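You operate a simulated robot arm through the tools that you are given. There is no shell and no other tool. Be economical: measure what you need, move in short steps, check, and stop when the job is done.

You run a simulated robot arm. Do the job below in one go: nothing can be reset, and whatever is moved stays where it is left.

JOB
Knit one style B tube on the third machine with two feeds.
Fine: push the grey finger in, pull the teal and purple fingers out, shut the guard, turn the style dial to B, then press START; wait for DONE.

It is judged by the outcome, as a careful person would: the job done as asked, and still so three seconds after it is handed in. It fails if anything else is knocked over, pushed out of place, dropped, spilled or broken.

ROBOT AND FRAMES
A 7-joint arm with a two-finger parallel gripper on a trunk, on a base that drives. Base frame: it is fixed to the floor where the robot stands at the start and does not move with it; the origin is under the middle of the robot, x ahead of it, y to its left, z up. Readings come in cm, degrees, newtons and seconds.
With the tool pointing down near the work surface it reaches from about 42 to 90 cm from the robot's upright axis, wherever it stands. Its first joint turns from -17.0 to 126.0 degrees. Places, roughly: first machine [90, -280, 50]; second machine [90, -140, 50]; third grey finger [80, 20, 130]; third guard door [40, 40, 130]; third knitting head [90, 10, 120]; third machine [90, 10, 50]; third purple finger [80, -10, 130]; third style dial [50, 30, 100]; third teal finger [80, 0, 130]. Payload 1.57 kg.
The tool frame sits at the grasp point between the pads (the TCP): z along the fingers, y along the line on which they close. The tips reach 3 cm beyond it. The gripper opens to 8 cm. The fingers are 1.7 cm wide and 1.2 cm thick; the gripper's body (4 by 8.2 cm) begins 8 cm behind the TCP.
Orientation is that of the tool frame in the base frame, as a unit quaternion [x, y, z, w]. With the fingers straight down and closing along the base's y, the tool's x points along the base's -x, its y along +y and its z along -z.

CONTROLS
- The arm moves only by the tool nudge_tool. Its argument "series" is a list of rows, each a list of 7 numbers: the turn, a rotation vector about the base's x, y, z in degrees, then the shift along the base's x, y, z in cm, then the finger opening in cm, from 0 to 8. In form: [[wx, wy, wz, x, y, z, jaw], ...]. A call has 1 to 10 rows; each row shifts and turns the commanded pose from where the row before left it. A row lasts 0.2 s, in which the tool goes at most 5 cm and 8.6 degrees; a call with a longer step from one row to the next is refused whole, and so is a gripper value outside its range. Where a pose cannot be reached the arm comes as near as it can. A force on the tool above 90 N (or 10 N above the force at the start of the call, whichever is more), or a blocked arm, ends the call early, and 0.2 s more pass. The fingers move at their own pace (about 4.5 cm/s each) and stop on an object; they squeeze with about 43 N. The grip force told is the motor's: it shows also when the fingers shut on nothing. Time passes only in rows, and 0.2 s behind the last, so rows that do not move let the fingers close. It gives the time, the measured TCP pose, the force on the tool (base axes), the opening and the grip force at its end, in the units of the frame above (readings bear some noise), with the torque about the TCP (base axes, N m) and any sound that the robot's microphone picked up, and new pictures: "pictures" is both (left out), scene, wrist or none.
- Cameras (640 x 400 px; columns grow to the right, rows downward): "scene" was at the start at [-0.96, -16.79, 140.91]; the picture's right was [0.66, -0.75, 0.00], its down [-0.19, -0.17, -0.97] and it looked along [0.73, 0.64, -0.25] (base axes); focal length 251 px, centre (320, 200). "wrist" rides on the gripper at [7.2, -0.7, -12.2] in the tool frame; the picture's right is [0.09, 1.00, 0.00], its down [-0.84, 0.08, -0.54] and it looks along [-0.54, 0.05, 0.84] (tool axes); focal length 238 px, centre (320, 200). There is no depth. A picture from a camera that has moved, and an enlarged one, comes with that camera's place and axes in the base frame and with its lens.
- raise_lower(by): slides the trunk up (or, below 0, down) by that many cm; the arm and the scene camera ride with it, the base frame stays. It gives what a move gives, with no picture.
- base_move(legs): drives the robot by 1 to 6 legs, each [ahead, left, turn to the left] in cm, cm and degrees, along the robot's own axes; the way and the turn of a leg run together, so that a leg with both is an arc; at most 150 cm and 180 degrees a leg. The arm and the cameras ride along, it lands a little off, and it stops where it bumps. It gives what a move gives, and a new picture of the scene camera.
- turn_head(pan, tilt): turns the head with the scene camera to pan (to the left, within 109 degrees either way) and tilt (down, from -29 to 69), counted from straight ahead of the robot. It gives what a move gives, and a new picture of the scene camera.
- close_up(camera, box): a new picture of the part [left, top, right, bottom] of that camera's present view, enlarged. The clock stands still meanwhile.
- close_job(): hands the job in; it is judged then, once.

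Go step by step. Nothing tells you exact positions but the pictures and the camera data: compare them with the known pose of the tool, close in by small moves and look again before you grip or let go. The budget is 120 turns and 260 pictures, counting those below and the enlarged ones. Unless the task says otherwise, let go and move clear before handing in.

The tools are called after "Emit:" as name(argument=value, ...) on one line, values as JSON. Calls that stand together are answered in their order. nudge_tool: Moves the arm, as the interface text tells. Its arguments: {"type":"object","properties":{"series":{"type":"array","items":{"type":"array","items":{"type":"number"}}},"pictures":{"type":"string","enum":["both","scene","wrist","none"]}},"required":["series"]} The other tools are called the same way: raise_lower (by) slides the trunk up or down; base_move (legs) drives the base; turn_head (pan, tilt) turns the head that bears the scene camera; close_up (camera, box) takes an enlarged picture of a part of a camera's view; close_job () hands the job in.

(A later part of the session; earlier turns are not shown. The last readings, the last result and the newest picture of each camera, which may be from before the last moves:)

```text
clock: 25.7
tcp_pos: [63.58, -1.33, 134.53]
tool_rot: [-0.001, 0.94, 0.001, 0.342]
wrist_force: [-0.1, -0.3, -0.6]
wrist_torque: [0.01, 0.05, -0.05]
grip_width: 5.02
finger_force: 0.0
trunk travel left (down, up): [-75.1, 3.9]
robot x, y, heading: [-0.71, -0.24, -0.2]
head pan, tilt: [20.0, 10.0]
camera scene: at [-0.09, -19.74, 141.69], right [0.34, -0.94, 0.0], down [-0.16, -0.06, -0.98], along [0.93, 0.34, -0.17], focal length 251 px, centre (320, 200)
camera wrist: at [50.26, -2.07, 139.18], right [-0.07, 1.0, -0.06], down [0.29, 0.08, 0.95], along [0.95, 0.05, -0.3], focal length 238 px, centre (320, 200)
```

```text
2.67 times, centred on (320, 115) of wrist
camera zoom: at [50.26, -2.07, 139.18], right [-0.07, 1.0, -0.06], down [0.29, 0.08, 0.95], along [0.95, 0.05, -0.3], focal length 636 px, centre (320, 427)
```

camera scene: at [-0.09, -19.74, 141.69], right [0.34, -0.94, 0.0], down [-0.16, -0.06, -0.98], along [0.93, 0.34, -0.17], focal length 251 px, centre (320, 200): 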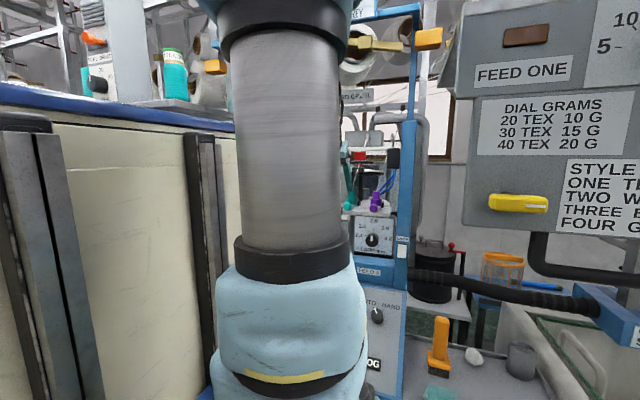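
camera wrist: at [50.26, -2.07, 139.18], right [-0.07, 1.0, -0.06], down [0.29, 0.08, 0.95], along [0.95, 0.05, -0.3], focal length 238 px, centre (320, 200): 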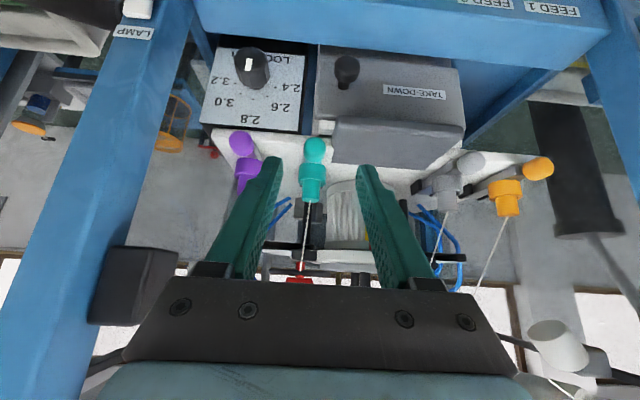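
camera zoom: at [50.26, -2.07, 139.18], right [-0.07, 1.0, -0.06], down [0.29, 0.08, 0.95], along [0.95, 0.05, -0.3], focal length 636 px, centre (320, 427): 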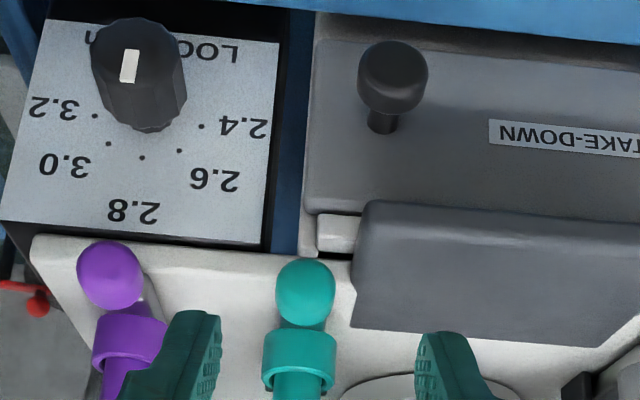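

Emit:
nudge_tool(series=[[0, 0, 0, 2.8, -0.15, -2, 5], [0, 0, 0, 2.8, -0.15, -2, 5], [0, 0, 0, 2.5, -0.15, -2.1, 5], [0, 0, 0, 0, 0, 0, 5]], pictures="wrist")

Emit:
close_up(camera="wrist", box=[220, 60, 420, 200])

```text
clock: 26.7
tcp_pos: [71.5, -1.97, 128.67]
tool_rot: [0.001, 0.939, 0.001, 0.343]
wrist_force: [-0.1, 0.6, -1.4]
wrist_torque: [0.05, -0.02, -0.02]
grip_width: 5.03
finger_force: 0.1
trunk travel left (down, up): [-75.1, 3.9]
robot x, y, heading: [-0.64, -0.14, -0.0]
head pan, tilt: [20.0, 10.0]
camera wrist: at [58.25, -2.53, 133.23], right [-0.07, 1.0, -0.06], down [0.29, 0.08, 0.95], along [0.95, 0.05, -0.3], focal length 238 px, centre (320, 200)
```

wrist: 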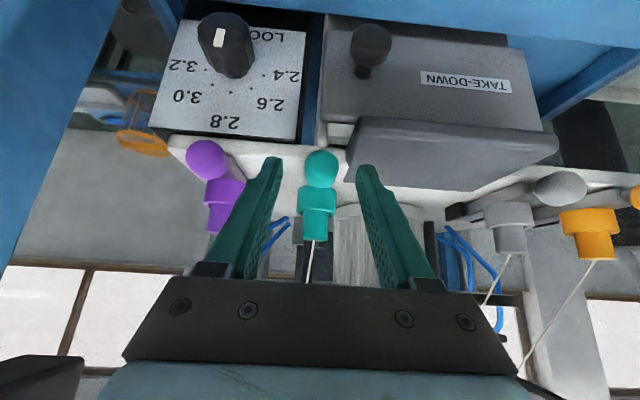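

```text
2.86 times, centred on (320, 130) of wrist
camera zoom: at [58.25, -2.53, 133.23], right [-0.07, 1.0, -0.06], down [0.29, 0.08, 0.95], along [0.95, 0.05, -0.3], focal length 681 px, centre (320, 400)
```

zoom: 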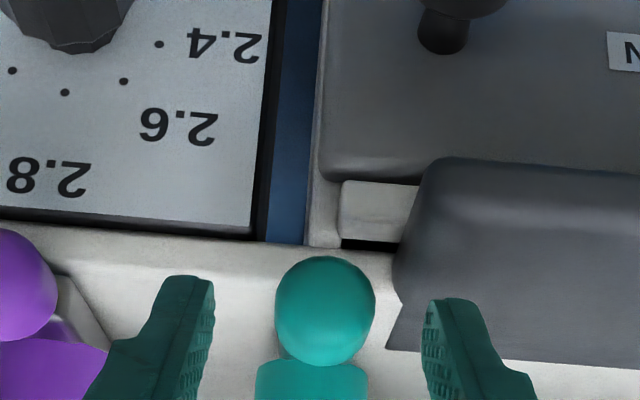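

Emit:
nudge_tool(series=[[0, 0, 0, 0.2, 0.15, -0.4, 5], [0, 0, 0, 0, 0, 0, 1.5], [0, 0, 0, 0, 0, 0, 1.5], [0, 0, 0, 0, 0, 0, 1.5]], pictures="wrist")

Emit:
close_up(camera="wrist", box=[220, 60, 420, 200])

```text
clock: 27.7
tcp_pos: [71.72, -1.77, 128.09]
tool_rot: [0.0, 0.94, 0.001, 0.342]
wrist_force: [0.0, -2.0, -0.3]
wrist_torque: [-0.06, -0.1, -0.04]
grip_width: 2.47
finger_force: 26.6
trunk travel left (down, up): [-75.1, 3.9]
robot x, y, heading: [-0.9, 0.02, 0.3]
head pan, tilt: [20.0, 10.0]
camera wrist: at [58.48, -2.41, 132.79], right [-0.07, 1.0, -0.06], down [0.29, 0.08, 0.95], along [0.95, 0.05, -0.3], focal length 238 px, centre (320, 200)
```

wrist: 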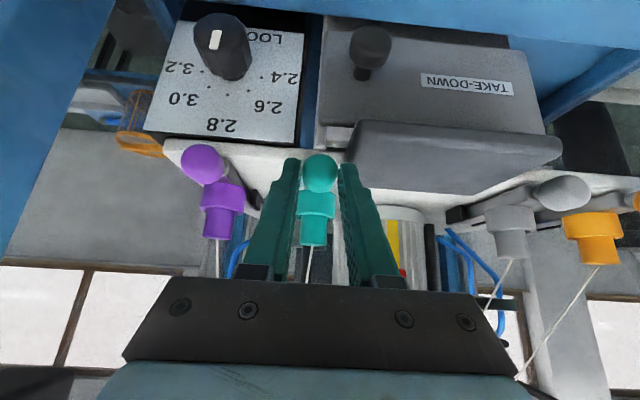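

```text
2.86 times, centred on (320, 130) of wrist
camera zoom: at [58.48, -2.41, 132.79], right [-0.07, 1.0, -0.06], down [0.29, 0.08, 0.95], along [0.95, 0.05, -0.3], focal length 681 px, centre (320, 400)
```

zoom: 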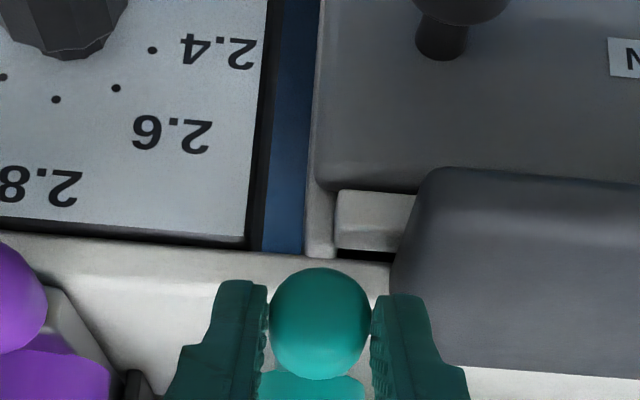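

Teal is gripped at 2.5 cm. Now I'll pull it straight out.

Emit:
nudge_tool(series=[[0, 0, 0, -0.8, 0, 0, 1.5], [0, 0, 0, -0.8, 0, 0, 1.5], [0, 0, 0, -0.7, 0, 0, 1.5]], pictures="none")

Emit:
nudge_tool(series=[[0, 0, 0, -0.4, 0, 0, 1.5]], pictures="none")

Emit:
nudge_tool(series=[[0, 0, 0, -0.4, 0, 0, 1.5]], pictures="wrist")

```text
clock: 28.5
tcp_pos: [69.58, -1.73, 128.11]
tool_rot: [0.0, 0.94, 0.001, 0.342]
wrist_force: [-0.9, -4.5, 2.9]
wrist_torque: [-0.18, -0.12, -0.01]
grip_width: 2.43
finger_force: 36.5
trunk travel left (down, up): [-75.1, 3.9]
robot x, y, heading: [-0.8, -0.24, -0.2]
head pan, tilt: [20.0, 10.0]
```

```text
clock: 28.9
tcp_pos: [69.18, -1.79, 128.09]
tool_rot: [0.0, 0.939, 0.0, 0.343]
wrist_force: [-1.3, -5.9, 6.9]
wrist_torque: [-0.21, 0.24, -0.02]
grip_width: 2.43
finger_force: 36.8
trunk travel left (down, up): [-75.1, 3.9]
robot x, y, heading: [-0.48, -0.04, -0.5]
head pan, tilt: [20.0, 10.0]
```

```text
clock: 29.3
tcp_pos: [68.9, -1.94, 128.14]
tool_rot: [0.0, 0.939, 0.002, 0.343]
wrist_force: [17.6, -3.7, 2.4]
wrist_torque: [-0.1, -0.16, -0.07]
grip_width: 2.43
finger_force: 36.4
trunk travel left (down, up): [-75.1, 3.9]
robot x, y, heading: [-0.89, 0.09, 0.0]
head pan, tilt: [20.0, 10.0]
camera wrist: at [55.62, -2.43, 132.74], right [-0.07, 1.0, -0.06], down [0.29, 0.07, 0.95], along [0.95, 0.05, -0.29], focal length 238 px, centre (320, 200)
```

wrist: 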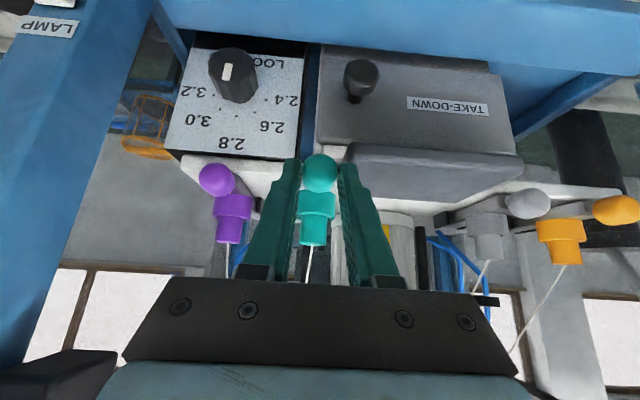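

Teal has hit its out stop, after about 2.9 cm and at 18 N. I'll release it and move to purple.

Emit:
nudge_tool(series=[[0, 0, 0, 0.1, 0, 0, 1.5], [0, 0, 0, 0, 0, 0, 4.6], [0, 0, 0, 0, 0, 0, 4.6], [0, 0, 0, 0, 0, 0, 4.6], [0, 0, 0, -2.6, 0, 3.1, 4.6], [0, 0, 0, -2.6, 0, 3.1, 4.6], [0, 0, 0, 0, -4, 0, 4.6], [0, 0, 0, 0, -3.7, 0, 4.6]])

Emit:
close_up(camera="wrist", box=[200, 40, 440, 190])

```text
clock: 31.1
tcp_pos: [63.6, -9.42, 134.3]
tool_rot: [0.0, 0.939, 0.001, 0.343]
wrist_force: [0.0, 0.6, -0.3]
wrist_torque: [0.01, -0.01, -0.07]
grip_width: 4.6
finger_force: 0.0
trunk travel left (down, up): [-75.1, 3.9]
robot x, y, heading: [-1.19, 0.18, 0.2]
head pan, tilt: [20.0, 10.0]
camera scene: at [-0.11, -19.75, 141.69], right [0.34, -0.94, 0.0], down [-0.16, -0.06, -0.98], along [0.93, 0.34, -0.17], focal length 251 px, centre (320, 200)
camera wrist: at [50.3, -10.01, 139.04], right [-0.07, 1.0, -0.06], down [0.29, 0.08, 0.95], along [0.95, 0.05, -0.3], focal length 238 px, centre (320, 200)
```

scene: 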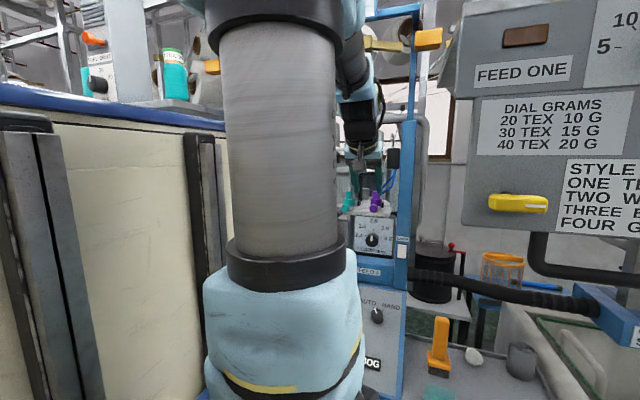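
wrist: 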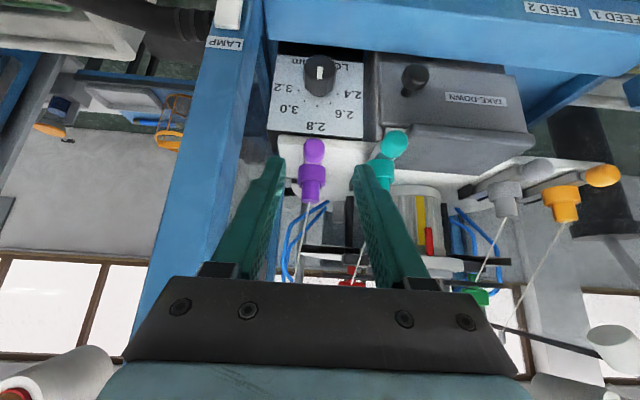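

```text
2.67 times, centred on (320, 115) of wrist
camera zoom: at [50.3, -10.01, 139.04], right [-0.07, 1.0, -0.06], down [0.29, 0.08, 0.95], along [0.95, 0.05, -0.3], focal length 636 px, centre (320, 427)
```

zoom: 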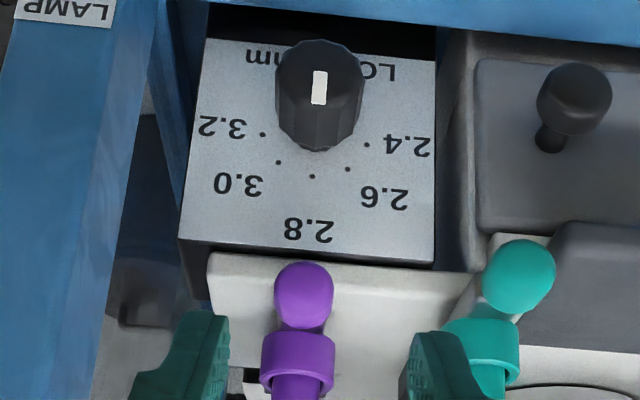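

Emit:
nudge_tool(series=[[0, 0, 0, 2.8, -0.1, -2, 4.6], [0, 0, 0, 2.8, -0.1, -2, 4.6], [0, 0, 0, 2.5, -0.15, -2.25, 4.6], [0, 0, 0, 0, 0, 0, 4.6]], pictures="wrist")

Emit:
close_up(camera="wrist", box=[220, 60, 420, 200])

```text
clock: 32.1
tcp_pos: [71.81, -9.74, 128.02]
tool_rot: [0.001, 0.94, 0.0, 0.342]
wrist_force: [0.2, -0.1, -0.1]
wrist_torque: [0.0, 0.0, -0.02]
grip_width: 4.62
finger_force: 0.0
trunk travel left (down, up): [-75.1, 3.9]
robot x, y, heading: [-0.76, 0.05, 0.0]
head pan, tilt: [20.0, 10.0]
camera wrist: at [58.49, -10.35, 132.64], right [-0.07, 1.0, -0.06], down [0.29, 0.08, 0.95], along [0.95, 0.05, -0.3], focal length 238 px, centre (320, 200)
```

wrist: 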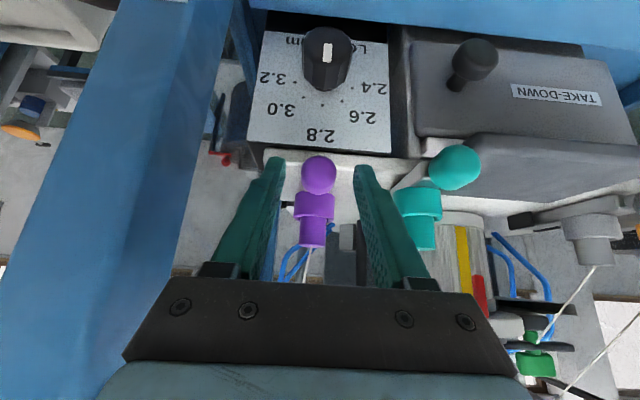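

```text
2.86 times, centred on (320, 130) of wrist
camera zoom: at [58.49, -10.35, 132.64], right [-0.07, 1.0, -0.06], down [0.29, 0.08, 0.95], along [0.95, 0.05, -0.3], focal length 681 px, centre (320, 400)
```

zoom: 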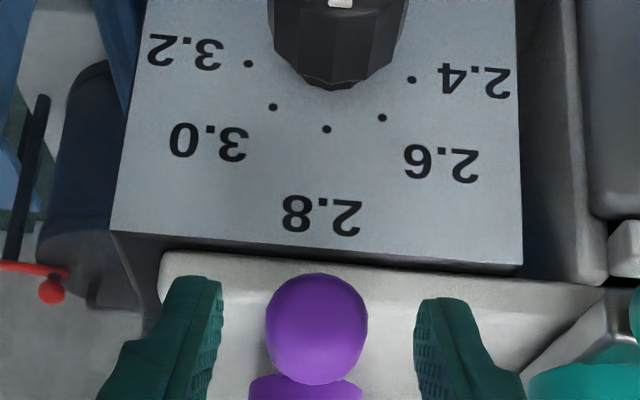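

Purple is centred between the jaws. I'll grip it and pull it out to its stop.

Emit:
nudge_tool(series=[[0, 0, 0, 0, 0, 0, 1.5], [0, 0, 0, 0, 0, 0, 1.5], [0, 0, 0, 0, 0, 0, 1.5], [0, 0, 0, -0.8, 0, 0, 1.5], [0, 0, 0, -0.8, 0, 0, 1.5], [0, 0, 0, -0.8, 0, 0, 1.5]], pictures="none")

Emit:
nudge_tool(series=[[0, 0, 0, -0.4, 0, 0, 1.5]], pictures="none")

Emit:
nudge_tool(series=[[0, 0, 0, -0.4, 0, 0, 1.5]], pictures="wrist")

```text
clock: 33.5
tcp_pos: [69.36, -9.81, 127.94]
tool_rot: [0.0, 0.94, 0.001, 0.342]
wrist_force: [-2.3, -5.3, 0.8]
wrist_torque: [-0.12, 0.08, -0.06]
grip_width: 2.41
finger_force: 36.5
trunk travel left (down, up): [-75.1, 3.9]
robot x, y, heading: [-0.77, -0.17, -0.1]
head pan, tilt: [20.0, 10.0]
```

```text
clock: 33.9
tcp_pos: [69.02, -9.81, 127.92]
tool_rot: [0.0, 0.94, 0.001, 0.341]
wrist_force: [-0.2, -5.3, -2.7]
wrist_torque: [-0.09, 0.46, -0.09]
grip_width: 2.43
finger_force: 36.8
trunk travel left (down, up): [-75.1, 3.9]
robot x, y, heading: [-0.7, 0.12, 0.1]
head pan, tilt: [20.0, 10.0]
```

```text
clock: 34.3
tcp_pos: [68.88, -9.74, 127.92]
tool_rot: [0.0, 0.939, 0.001, 0.343]
wrist_force: [26.0, -5.0, -6.2]
wrist_torque: [-0.11, -0.55, -0.04]
grip_width: 2.44
finger_force: 36.6
trunk travel left (down, up): [-75.1, 3.9]
robot x, y, heading: [-0.62, 0.24, 0.1]
head pan, tilt: [20.0, 10.0]
camera wrist: at [55.59, -10.44, 132.61], right [-0.07, 1.0, -0.06], down [0.29, 0.08, 0.95], along [0.95, 0.05, -0.29], focal length 238 px, centre (320, 200)
```

wrist: 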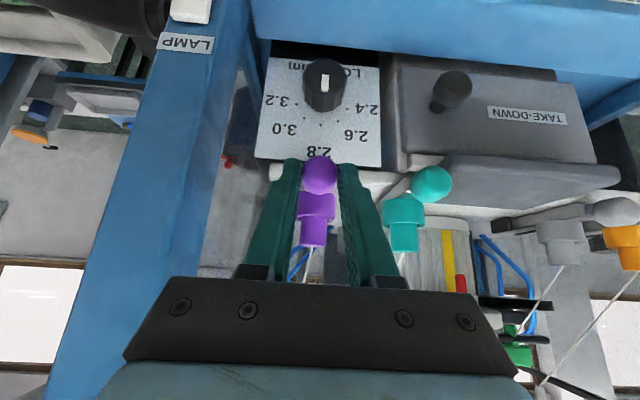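

Emit:
nudge_tool(series=[[0, 0, 0, 0.15, 0, 0, 1.5], [0, 0, 0, 0, 0, 0, 4.6], [0, 0, 0, 0, 0, 0, 4.6], [0, 0, 0, 0, 0, 0, 4.6], [0, 0, 0, -2.6, 0, 3.1, 4.6], [0, 0, 0, -3, 0, 3.1, 4], [0, 0, 0, -3.5, 3, 2, 3], [0, 0, 0, -3.5, 3, 2, 2], [0, 0, 0, -3.5, 3, 2, 2], [0, 0, 0, -3.5, 3, 2, 2]])

Emit:
close_up(camera="wrist", box=[160, 40, 440, 215])

```text
refused: row 7 steps farther than a row can; nothing moved
```

```text
2.29 times, centred on (300, 128) of wrist
camera zoom: at [55.59, -10.44, 132.61], right [-0.07, 1.0, -0.06], down [0.29, 0.08, 0.95], along [0.95, 0.05, -0.29], focal length 545 px, centre (366, 366)
```

zoom: 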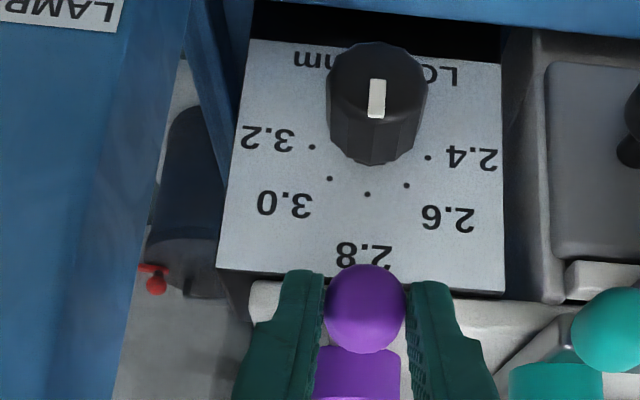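

Emit:
nudge_tool(series=[[0, 0, 0, 0.15, 0, 0, 1.5], [0, 0, 0, 0, 0, 0, 4.6], [0, 0, 0, 0, 0, 0, 4.6], [0, 0, 0, 0, 0, 0, 4.6], [0, 0, 0, -2.6, 0, 3.1, 4.6], [0, 0, 0, -3, 0, 3.1, 4], [0, 0, 0, -3, 3, 2, 3], [0, 0, 0, -3.3, 3, 2, 2], [0, 0, 0, -3.3, 3, 2, 2], [0, 0, 0, -3.3, 3, 2, 2]])

Emit:
close_up(camera="wrist", box=[160, 40, 440, 215])

```text
clock: 36.5
tcp_pos: [52.2, 3.32, 142.35]
tool_rot: [0.001, 0.94, -0.001, 0.341]
wrist_force: [-0.7, 0.2, -0.3]
wrist_torque: [-0.04, -0.03, -0.04]
grip_width: 2.02
finger_force: 0.0
out of reach, approached as far as the arm can: row 9, 10
trunk travel left (down, up): [-75.1, 3.9]
robot x, y, heading: [-0.76, 0.48, 0.1]
head pan, tilt: [20.0, 10.0]
camera scene: at [-0.12, -19.74, 141.69], right [0.34, -0.94, 0.0], down [-0.16, -0.06, -0.98], along [0.93, 0.34, -0.17], focal length 251 px, centre (320, 200)
camera wrist: at [38.84, 2.73, 146.99], right [-0.07, 1.0, -0.06], down [0.29, 0.08, 0.95], along [0.95, 0.05, -0.3], focal length 238 px, centre (320, 200)
```

scene: 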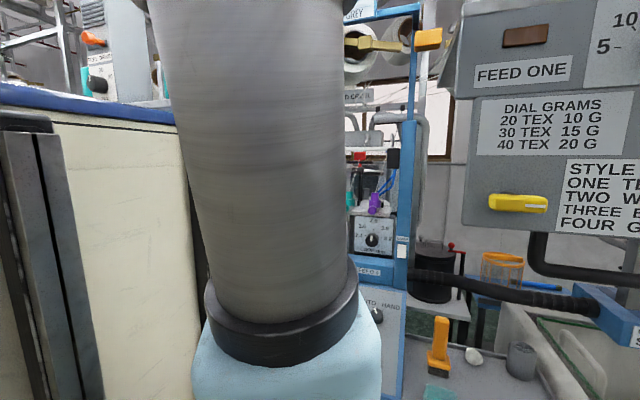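
wrist: 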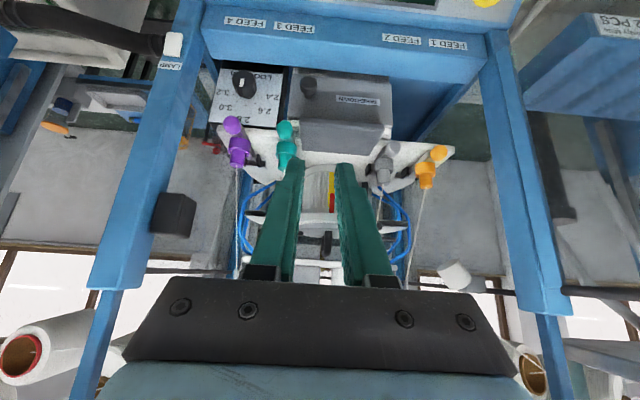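

```text
2.29 times, centred on (300, 128) of wrist
camera zoom: at [38.84, 2.73, 146.99], right [-0.07, 1.0, -0.06], down [0.29, 0.08, 0.95], along [0.95, 0.05, -0.3], focal length 545 px, centre (366, 366)
```

zoom: 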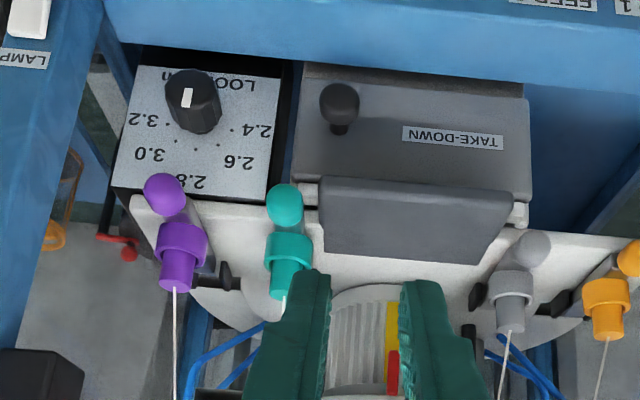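

All four fingers are set: teal and purple out, grey and amber in. Next is the guard. It is hinged near (68, 34) with its free edge near (23, 47), so I'll back up to clear its swing and put the tool upright above it.

Emit:
base_move(legs=[[-17, 0, 0]])

Emit:
nudge_tool(series=[[0, 8, 0, 0, 1, 2.5, 0], [0, 8, 0, 0, 1, 2.5, 0], [0, 8, 0, 0, 1, 2.5, 0], [0, 8, 0, 0, 1, 2.5, 0], [0, 8, 0, 0, 2, 2, 0], [0, 0, 0, 1, 3, 1, 0], [0, 0, 0, 1, 4, 0, 0]], pictures="wrist")

```text
clock: 38.0
tcp_pos: [35.39, 3.43, 142.37]
tool_rot: [-0.001, 0.94, 0.0, 0.341]
wrist_force: [-0.1, 0.0, 0.0]
wrist_torque: [0.0, -0.01, 0.0]
grip_width: 2.01
finger_force: 0.1
trunk travel left (down, up): [-75.1, 3.9]
robot x, y, heading: [-17.88, 0.1, 0.1]
head pan, tilt: [20.0, 10.0]
camera scene: at [-16.92, -19.81, 141.68], right [0.34, -0.94, 0.0], down [-0.16, -0.06, -0.98], along [0.92, 0.34, -0.17], focal length 251 px, centre (320, 200)
```

scene: 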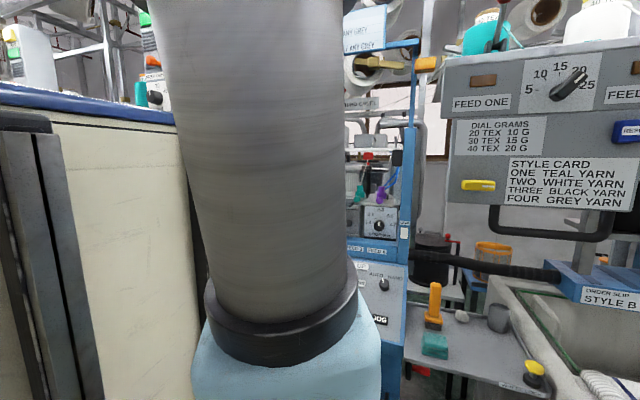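

```text
clock: 39.6
tcp_pos: [35.92, 15.13, 150.54]
tool_rot: [0.0, 1.0, 0.001, 0.0]
wrist_force: [-0.7, -0.5, -0.7]
wrist_torque: [0.07, -0.02, -0.02]
grip_width: 0.01
finger_force: 20.7
out of reach, approached as far as the arm can: row 5, 6, 7
trunk travel left (down, up): [-75.1, 3.9]
robot x, y, heading: [-17.61, -0.06, -0.1]
head pan, tilt: [20.0, 10.0]
camera wrist: at [28.62, 14.49, 162.72], right [-0.09, 1.0, 0.0], down [0.84, 0.08, 0.54], along [0.54, 0.05, -0.84], focal length 238 px, centre (320, 200)
```

wrist: 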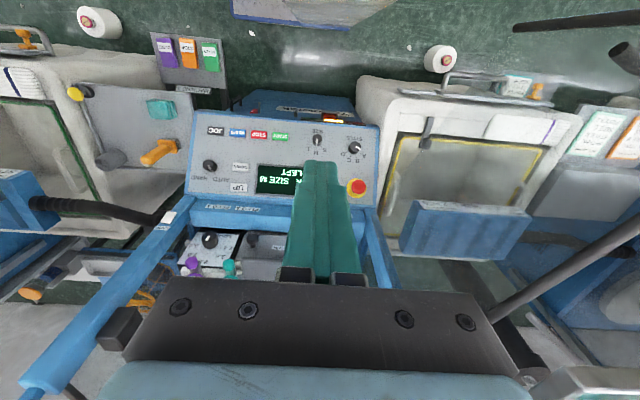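

Emit:
raise_lower(by=3.8)

Emit:
nudge_tool(series=[[0, 0, 0, 0, 4, 0.5, 0], [0, 0, 0, 0, 4, 0.5, 0], [0, 0, 0, 0, 4, 0.5, 0], [0, 0, 0, 0, 4, 0, 0]], pictures="wrist")

```text
clock: 40.4
tcp_pos: [35.75, 15.22, 154.33]
tool_rot: [0.0, 1.0, 0.001, -0.001]
wrist_force: [0.2, -0.2, 0.1]
wrist_torque: [0.01, 0.02, -0.01]
grip_width: 0.0
finger_force: 21.7
trunk travel left (down, up): [-78.9, 0.1]
robot x, y, heading: [-17.72, 0.11, 0.1]
head pan, tilt: [20.0, 10.0]
```

```text
clock: 41.4
tcp_pos: [32.67, 25.73, 149.09]
tool_rot: [0.0, 1.0, 0.002, 0.001]
wrist_force: [0.2, -0.4, 0.0]
wrist_torque: [0.05, -0.02, -0.04]
grip_width: 0.01
finger_force: 21.1
out of reach, approached as far as the arm can: row 1, 2, 3, 4
trunk travel left (down, up): [-78.9, 0.1]
robot x, y, heading: [-17.89, 0.18, -0.1]
head pan, tilt: [20.0, 10.0]
camera wrist: at [25.54, 25.08, 161.29], right [-0.09, 1.0, 0.01], down [0.84, 0.07, 0.54], along [0.54, 0.05, -0.84], focal length 238 px, centre (320, 200)
```

wrist: 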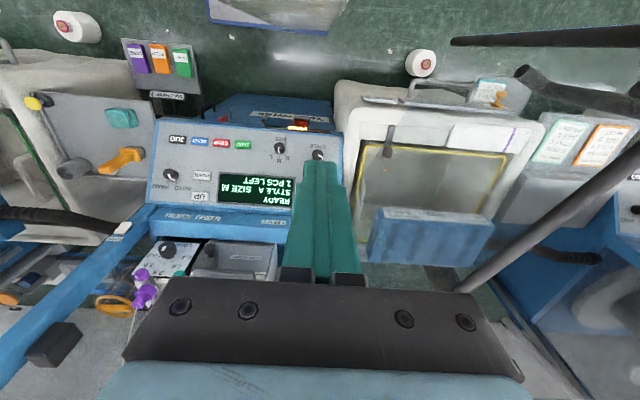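

With the tool straight down, the arm can't reach high enough over the rail. I'll pitch it forward instead, straddle the guard's top rail from above, and swing the door with that.

Emit:
nudge_tool(series=[[0, -8, 0, 0, 0, 1, 4], [0, -8, 0, 0, 0, 1, 6], [0, -8, 0, 0, 0, 1, 6], [0, -8, 0, 0, 0, 1, 6], [0, -8, 0, 0, 0, 1, 6], [0, 0, 0, 0, 3, 1, 6], [0, 0, 0, 0, 3, 0, 6]], pictures="wrist")

```text
clock: 43.0
tcp_pos: [32.59, 28.68, 154.01]
tool_rot: [0.001, 0.939, 0.001, 0.343]
wrist_force: [-0.9, -0.3, -0.1]
wrist_torque: [0.03, -0.03, 0.02]
grip_width: 6.01
finger_force: 0.0
out of reach, approached as far as the arm can: row 6, 7
trunk travel left (down, up): [-78.9, 0.1]
robot x, y, heading: [-17.76, 0.09, 0.0]
head pan, tilt: [20.0, 10.0]
camera wrist: at [19.3, 28.04, 158.63], right [-0.07, 1.0, -0.06], down [0.29, 0.07, 0.95], along [0.95, 0.05, -0.3], focal length 238 px, centre (320, 200)
```

wrist: 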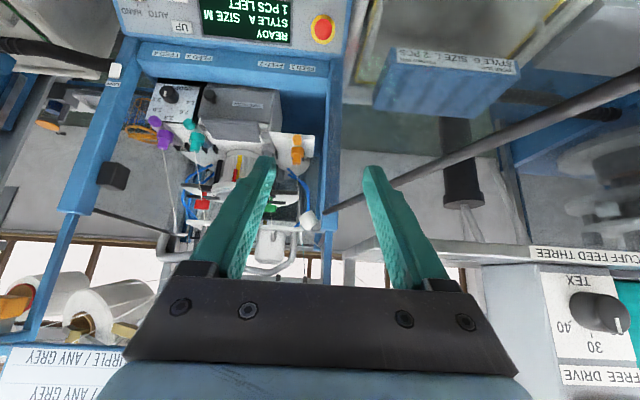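

The height limit stops me from coming over the rail. I'll go around the free end instead, tool down at z≈141 with the palm above the rail, and hook the outer face.

Emit:
nudge_tool(series=[[0, 8, 0, -2, 0, -1, 0], [0, 8, 0, -3, 0, -1, 0], [0, 8, 0, -3, 0, -2, 0], [0, 8, 0, -3, 1, -2, 0], [0, 8, 0, -2, 2, -2, 0], [0, 0, 0, -2, 3, -2, 0]], pictures="wrist")

```text
clock: 44.3
tcp_pos: [21.14, 29.61, 145.25]
tool_rot: [0.018, 1.0, 0.003, 0.011]
wrist_force: [22.8, -7.2, 29.8]
wrist_torque: [-0.04, 0.46, 0.14]
grip_width: 0.0
finger_force: 21.5
out of reach, approached as far as the arm can: row 1, 5, 6
trunk travel left (down, up): [-78.9, 0.1]
robot x, y, heading: [-17.95, -0.2, 0.0]
head pan, tilt: [20.0, 10.0]
stopped in row 6: the force on the tool passed its limit at 122 N (the readings are from after the stop); the commanded pose is now the measured one
camera wrist: at [13.62, 29.2, 157.25], right [-0.06, 1.0, 0.0], down [0.83, 0.04, 0.56], along [0.56, 0.03, -0.83], focal length 238 px, centre (320, 200)
```

wrist: 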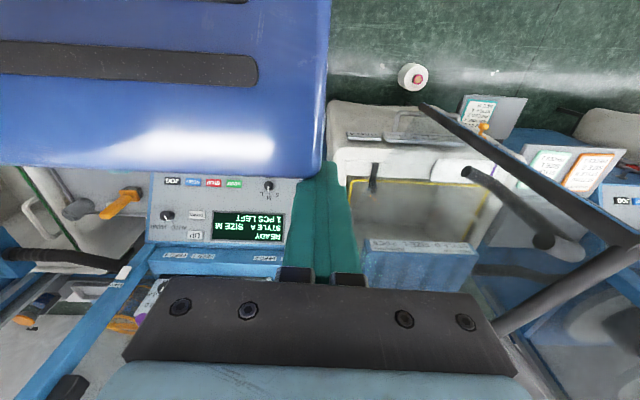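

I touched my own body's front-left corner, so that corner is at about (21, 29). I'll lift the tool clear. Then I'll look at the free space around me, because pushing the guard from its outer side may be easiest.

Emit:
nudge_tool(series=[[0, 0, 0, 2, -1, 1.5, 0], [0, 0, 0, 3, -2, 1.5, 0], [0, 0, 0, 4, -2, 1, 0]], pictures="none")

Emit:
turn_head(pan=-75, tilt=25)

Emit:
turn_head(pan=109, tilt=15)

Emit:
turn_head(pan=-109, tilt=30)

```text
clock: 45.1
tcp_pos: [29.68, 24.9, 149.16]
tool_rot: [0.014, 1.0, 0.0, 0.01]
wrist_force: [-0.7, -0.1, 0.7]
wrist_torque: [-0.02, 0.01, -0.01]
grip_width: 0.0
finger_force: 21.6
trunk travel left (down, up): [-78.9, 0.1]
robot x, y, heading: [-17.34, -0.21, 0.1]
head pan, tilt: [20.0, 10.0]
```

```text
clock: 46.8
tcp_pos: [29.61, 24.76, 149.15]
tool_rot: [0.015, 1.0, 0.0, 0.009]
wrist_force: [0.6, -0.1, -0.7]
wrist_torque: [0.03, 0.03, -0.02]
grip_width: 0.0
finger_force: 20.9
trunk travel left (down, up): [-78.9, 0.1]
robot x, y, heading: [-17.93, 0.2, 0.2]
head pan, tilt: [-75.0, 25.0]
camera scene: at [-23.25, -31.89, 143.05], right [-0.97, -0.26, 0.0], down [-0.11, 0.41, -0.91], along [0.24, -0.87, -0.42], focal length 251 px, centre (320, 200)
```

scene: 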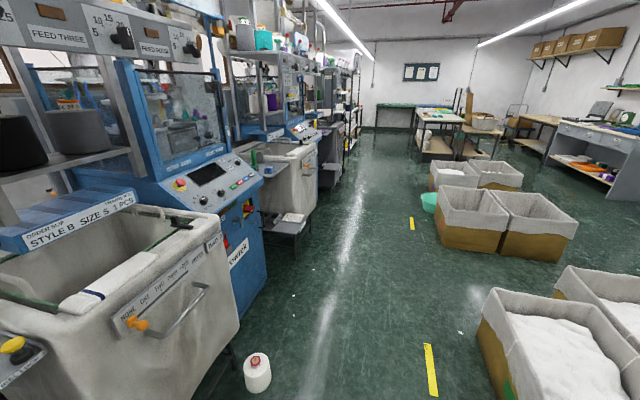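

```text
clock: 49.6
tcp_pos: [29.63, 24.89, 149.2]
tool_rot: [0.014, 1.0, 0.001, 0.01]
wrist_force: [-0.3, 0.2, 0.2]
wrist_torque: [-0.02, 0.01, 0.0]
grip_width: 0.02
finger_force: 21.3
trunk travel left (down, up): [-78.9, 0.1]
robot x, y, heading: [-17.61, 0.02, 0.0]
head pan, tilt: [108.9, 15.0]
camera scene: at [-28.7, -14.17, 144.67], right [0.95, 0.33, 0.0], down [0.08, -0.24, -0.97], along [-0.31, 0.91, -0.26], focal length 251 px, centre (320, 200)
```

scene: 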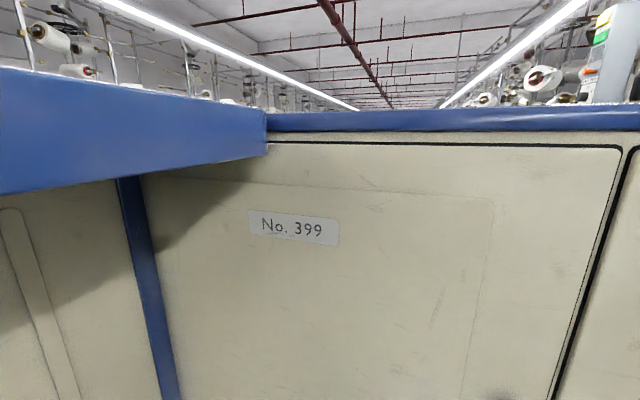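

```text
clock: 52.7
tcp_pos: [29.71, 24.71, 149.26]
tool_rot: [0.015, 1.0, 0.001, 0.01]
wrist_force: [0.2, 0.4, -0.1]
wrist_torque: [-0.02, 0.01, 0.01]
grip_width: 0.0
finger_force: 21.9
trunk travel left (down, up): [-78.9, 0.1]
robot x, y, heading: [-17.56, 0.02, -0.1]
head pan, tilt: [-108.9, 30.0]
camera scene: at [-28.56, -31.57, 142.25], right [-0.95, 0.32, 0.0], down [0.16, 0.47, -0.87], along [-0.28, -0.82, -0.5], focal length 251 px, centre (320, 200)
```

scene: 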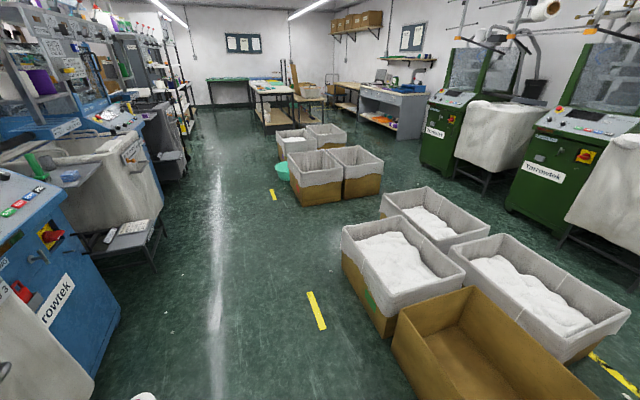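

The aisle in front of the machines is open. I'll turn the robot to face along it (-y), go to the outer side of the open guard, and push it closed as a person walking past would. First, a part turn.

Emit:
turn_head(pan=0, tilt=25)

Emit:
base_move(legs=[[4, 0, 0], [0, 0, -40]])

```text
clock: 54.6
tcp_pos: [29.76, 24.7, 149.3]
tool_rot: [0.015, 1.0, 0.001, 0.009]
wrist_force: [0.3, 0.5, -0.6]
wrist_torque: [-0.02, 0.0, -0.01]
grip_width: 0.01
finger_force: 21.2
trunk travel left (down, up): [-78.9, 0.1]
robot x, y, heading: [-17.77, -0.27, -0.1]
head pan, tilt: [0.0, 25.0]
camera scene: at [-16.45, -22.98, 143.05], right [0.0, -1.0, 0.0], down [-0.42, 0.0, -0.91], along [0.91, 0.0, -0.42], focal length 251 px, centre (320, 200)
```

scene: 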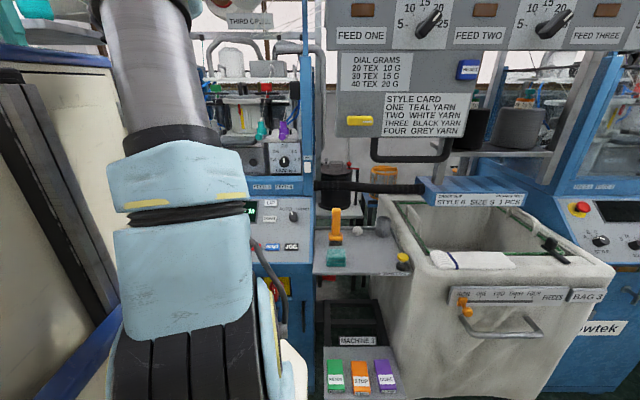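

```text
clock: 57.3
tcp_pos: [38.6, -11.95, 149.21]
tool_rot: [0.36, 0.933, -0.003, 0.009]
wrist_force: [-0.7, 0.7, -0.2]
wrist_torque: [0.0, 0.03, 0.01]
grip_width: 0.0
finger_force: 21.7
trunk travel left (down, up): [-78.9, 0.1]
robot x, y, heading: [-13.74, -0.04, -40.2]
head pan, tilt: [0.0, 25.0]
camera scene: at [-27.71, -18.29, 143.05], right [-0.65, -0.76, 0.0], down [-0.32, 0.27, -0.91], along [0.69, -0.59, -0.42], focal length 251 px, centre (320, 200)
```

scene: 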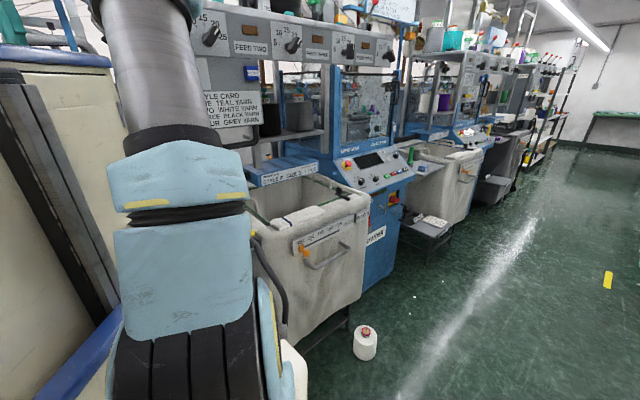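

Emit:
base_move(legs=[[0, 0, -50]])

Emit:
nudge_tool(series=[[0, 0, 0, 0, 0, 0, 0]], pictures="wrist")

```text
clock: 58.6
tcp_pos: [34.76, -19.79, 149.38]
tool_rot: [0.429, 0.903, 0.007, 0.008]
wrist_force: [-1.3, 17.3, 0.5]
wrist_torque: [-1.52, -0.21, 0.13]
grip_width: 0.0
finger_force: 21.6
trunk travel left (down, up): [-78.9, 0.1]
robot x, y, heading: [-13.88, -0.01, -52.1]
head pan, tilt: [0.0, 25.0]
stopped in leg 1: the force on the tool passed its limit at 118 N (the readings are from after the stop); the commanded pose is now the measured one
camera scene: at [-31.09, -14.88, 143.07], right [-0.79, -0.62, 0.0], down [-0.26, 0.33, -0.91], along [0.56, -0.71, -0.42], focal length 251 px, centre (320, 200)
```

scene: 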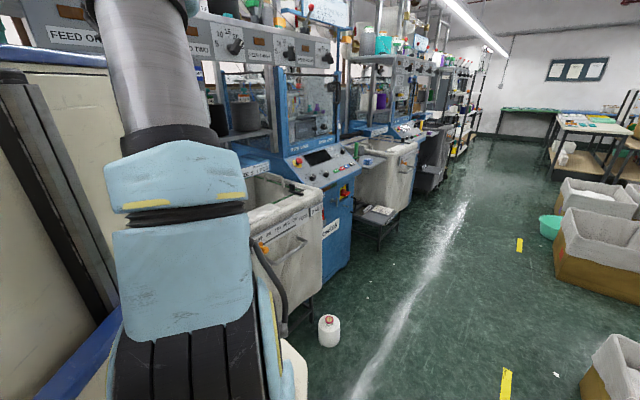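

```text
clock: 59.0
tcp_pos: [34.77, -19.71, 149.35]
tool_rot: [0.43, 0.903, 0.007, 0.008]
wrist_force: [-2.9, 23.8, 0.9]
wrist_torque: [-2.14, -0.27, 0.18]
grip_width: 0.0
finger_force: 21.2
trunk travel left (down, up): [-78.9, 0.1]
robot x, y, heading: [-13.68, 0.14, -51.9]
head pan, tilt: [0.0, 25.0]
camera wrist: at [29.58, -14.54, 161.46], right [0.71, 0.7, 0.02], down [0.58, -0.6, 0.55], along [0.4, -0.38, -0.83], focal length 238 px, centre (320, 200)
```

wrist: 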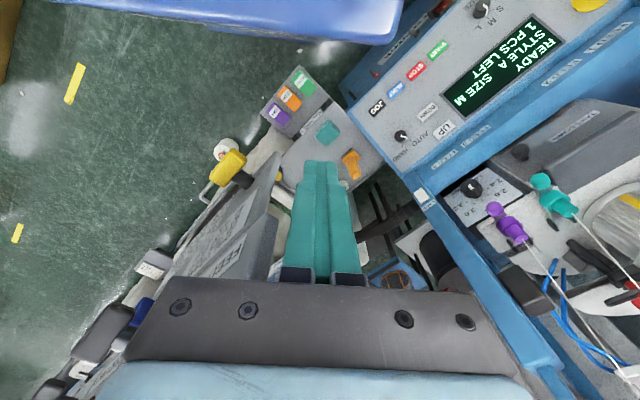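

The tool touched the control box on the right. I'll turn back, move away from the machines, and then continue.

Emit:
base_move(legs=[[0, 0, 8]])

Emit:
close_up(camera="wrist", box=[0, 0, 640, 400])

Emit:
base_move(legs=[[-7.2, -6.9, 0]])

```text
clock: 60.1
tcp_pos: [37.23, -13.09, 149.23]
tool_rot: [0.366, 0.931, 0.008, 0.007]
wrist_force: [0.1, -0.1, -1.4]
wrist_torque: [0.0, 0.02, -0.01]
grip_width: 0.0
finger_force: 21.4
trunk travel left (down, up): [-78.9, 0.1]
robot x, y, heading: [-13.93, 0.39, -43.9]
head pan, tilt: [0.0, 25.0]
camera scene: at [-28.78, -17.36, 143.04], right [-0.69, -0.72, 0.0], down [-0.3, 0.29, -0.91], along [0.65, -0.63, -0.42], focal length 251 px, centre (320, 200)
```

scene: 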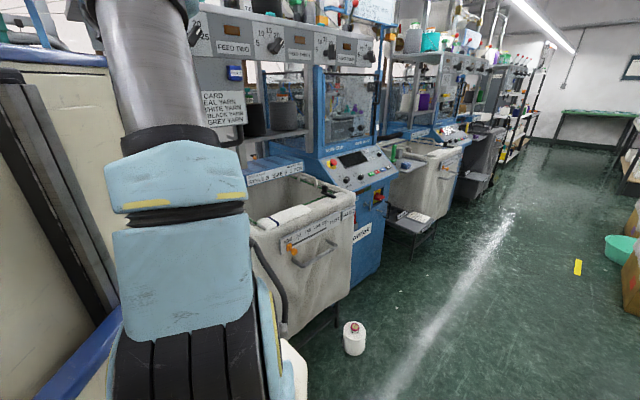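

```text
1.00 times, centred on (320, 200) of wrist (not enlarged: the box is as wide or as high as the picture)
camera zoom: at [31.36, -8.7, 161.38], right [0.61, 0.79, 0.02], down [0.65, -0.52, 0.55], along [0.44, -0.32, -0.83], focal length 238 px, centre (320, 200)
```

zoom: 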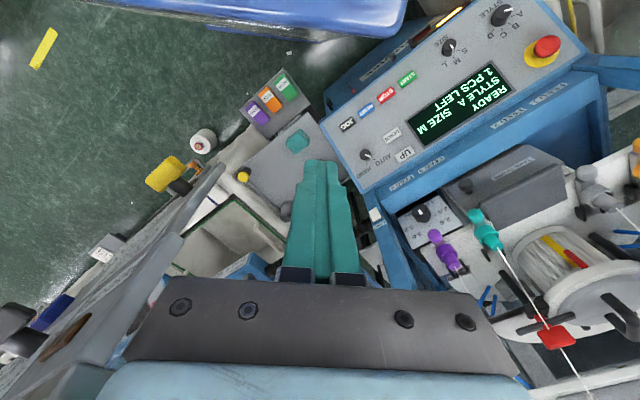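

```text
clock: 61.2
tcp_pos: [27.25, -13.04, 149.29]
tool_rot: [0.366, 0.93, 0.007, 0.008]
wrist_force: [-0.5, 0.2, -0.3]
wrist_torque: [0.01, 0.01, 0.03]
grip_width: 0.01
finger_force: 21.5
trunk travel left (down, up): [-78.9, 0.1]
robot x, y, heading: [-23.65, 0.18, -43.7]
head pan, tilt: [0.0, 25.0]
camera scene: at [-38.72, -17.4, 143.05], right [-0.69, -0.72, 0.0], down [-0.31, 0.29, -0.91], along [0.65, -0.63, -0.42], focal length 251 px, centre (320, 200)
```

scene: 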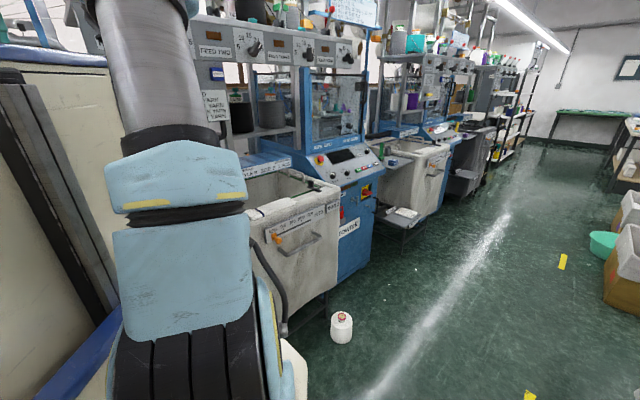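

Emit:
base_move(legs=[[0, 0, -46]])

```text
clock: 63.7
tcp_pos: [2.14, -46.03, 149.2]
tool_rot: [0.703, 0.711, 0.004, 0.01]
wrist_force: [0.3, 0.5, 1.7]
wrist_torque: [-0.02, -0.03, -0.01]
grip_width: 0.01
finger_force: 21.4
trunk travel left (down, up): [-78.9, 0.1]
robot x, y, heading: [-23.57, -0.05, -89.8]
head pan, tilt: [0.0, 25.0]
camera scene: at [-46.7, -1.14, 143.05], right [-1.0, 0.0, 0.0], down [0.0, 0.42, -0.91], along [0.0, -0.91, -0.42], focal length 251 px, centre (320, 200)
```

scene: 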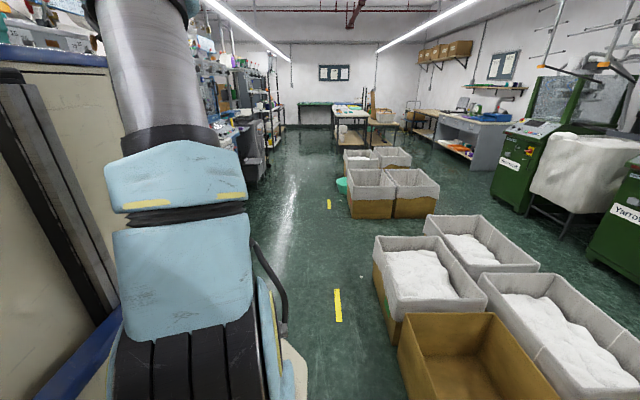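

Emit:
base_move(legs=[[-95, 0, 0]])

Emit:
nudge_tool(series=[[0, 0, 0, 0, 0, 0, 0]], pictures="wrist")

```text
clock: 68.6
tcp_pos: [2.17, 48.18, 149.38]
tool_rot: [0.7, 0.714, 0.004, 0.01]
wrist_force: [-0.3, 0.1, -0.1]
wrist_torque: [0.01, 0.01, 0.01]
grip_width: 0.0
finger_force: 21.0
trunk travel left (down, up): [-78.9, 0.1]
robot x, y, heading: [-23.89, 94.08, -89.6]
head pan, tilt: [0.0, 25.0]
camera scene: at [-46.84, 92.68, 143.05], right [-1.0, -0.01, 0.0], down [0.0, 0.42, -0.91], along [0.0, -0.91, -0.42], focal length 251 px, centre (320, 200)
```

scene: 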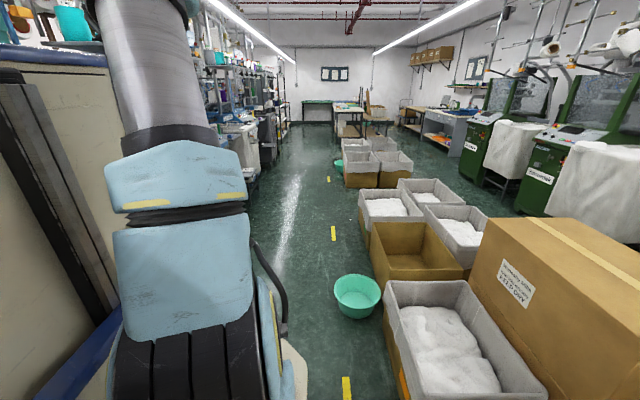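

```text
clock: 69.0
tcp_pos: [2.23, 48.27, 149.27]
tool_rot: [0.7, 0.714, 0.003, 0.01]
wrist_force: [-0.9, 0.9, -0.2]
wrist_torque: [0.01, -0.01, 0.0]
grip_width: 0.02
finger_force: 21.6
trunk travel left (down, up): [-78.9, 0.1]
robot x, y, heading: [-23.97, 94.14, -89.5]
head pan, tilt: [0.0, 25.0]
camera wrist: at [1.22, 55.59, 161.38], right [0.99, 0.11, 0.02], down [0.08, -0.83, 0.55], along [0.08, -0.54, -0.83], focal length 238 px, centre (320, 200)
```

wrist: 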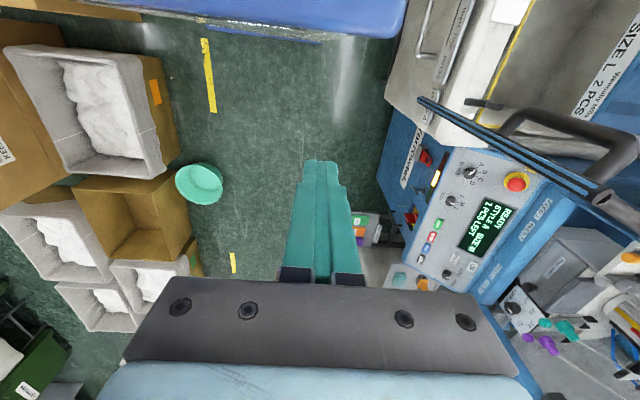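

I'm now on the outer side, facing along the aisle. The free edge is at about (23.5, 48.5), z 110–147, with the handle on my side. I'll shift a little toward the machine and take the tool round the outside of the door.

Emit:
base_move(legs=[[0, 8, 0]])

Emit:
nudge_tool(series=[[0, 0, 0, 1, 3, 0, 0], [0, 0, 0, 1, 4, 0, 0], [0, 0, 0, 2, 4, -1, 0], [0, 0, 0, 4, 1, -2, 0], [0, 0, 0, 4, 0, -2, 0], [0, 0, 0, 4, 0, -2, 0]], pictures="wrist")

```text
clock: 70.1
tcp_pos: [10.27, 48.28, 149.29]
tool_rot: [0.699, 0.715, 0.005, 0.01]
wrist_force: [-0.7, -0.2, -0.1]
wrist_torque: [0.03, 0.0, 0.0]
grip_width: 0.0
finger_force: 21.1
trunk travel left (down, up): [-78.9, 0.1]
robot x, y, heading: [-15.98, 94.3, -89.6]
head pan, tilt: [0.0, 25.0]
camera scene: at [-38.78, 92.72, 143.04], right [-1.0, -0.01, 0.0], down [0.0, 0.42, -0.91], along [0.01, -0.91, -0.42], focal length 251 px, centre (320, 200)
```

scene: 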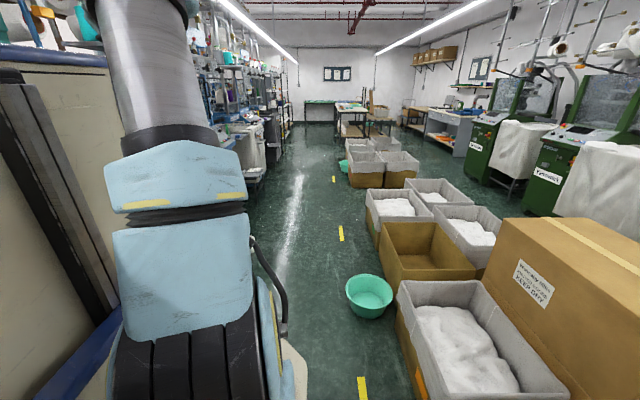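

```text
clock: 70.9
tcp_pos: [13.18, 58.34, 149.03]
tool_rot: [0.703, 0.711, 0.009, 0.02]
wrist_force: [-0.4, 9.5, 8.8]
wrist_torque: [0.31, 0.15, -0.09]
grip_width: 0.03
finger_force: 21.9
out of reach, approached as far as the arm can: row 3, 4
trunk travel left (down, up): [-78.9, 0.1]
robot x, y, heading: [-15.67, 94.16, -89.8]
head pan, tilt: [0.0, 25.0]
stopped in row 4: the force on the tool passed its limit at 130 N (the readings are from after the stop); the commanded pose is now the measured one
camera wrist: at [11.99, 65.7, 161.01], right [0.99, 0.1, 0.04], down [0.06, -0.83, 0.56], along [0.09, -0.55, -0.83], focal length 238 px, centre (320, 200)
```

wrist: 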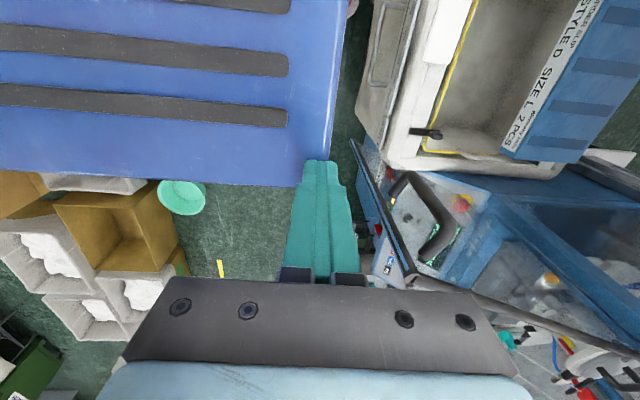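

I brushed my own cabinet edge again; it rides with the trunk. I'll slide outward past it first, then lower.

Emit:
nudge_tool(series=[[0, 0, 0, 1, -2, 0, 0], [0, 0, 0, 3, -1, 0, 0], [0, 0, 0, 3.5, 0, -1, 0], [0, 0, 0, 1, 2, -3, 0], [0, 0, 0, 1, 3, -3, 0], [0, 0, 0, 1, 3, -3, 0]], pictures="wrist")

```text
clock: 71.7
tcp_pos: [13.44, 56.05, 149.03]
tool_rot: [0.698, 0.715, 0.016, 0.023]
wrist_force: [-17.8, 16.3, 40.1]
wrist_torque: [0.72, 0.73, 0.05]
grip_width: 0.01
finger_force: 21.5
out of reach, approached as far as the arm can: row 1, 2, 3
trunk travel left (down, up): [-78.9, 0.1]
robot x, y, heading: [-15.91, 94.0, -89.8]
head pan, tilt: [0.0, 25.0]
stopped in row 3: the force on the tool passed its limit at 127 N (the readings are from after the stop); the commanded pose is now the measured one
camera wrist: at [12.02, 63.52, 161.02], right [0.99, 0.12, 0.05], down [0.07, -0.83, 0.56], along [0.11, -0.55, -0.83], focal length 238 px, centre (320, 200)
```

wrist: 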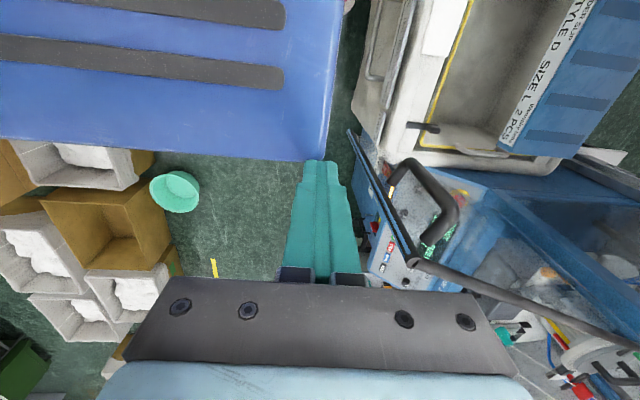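

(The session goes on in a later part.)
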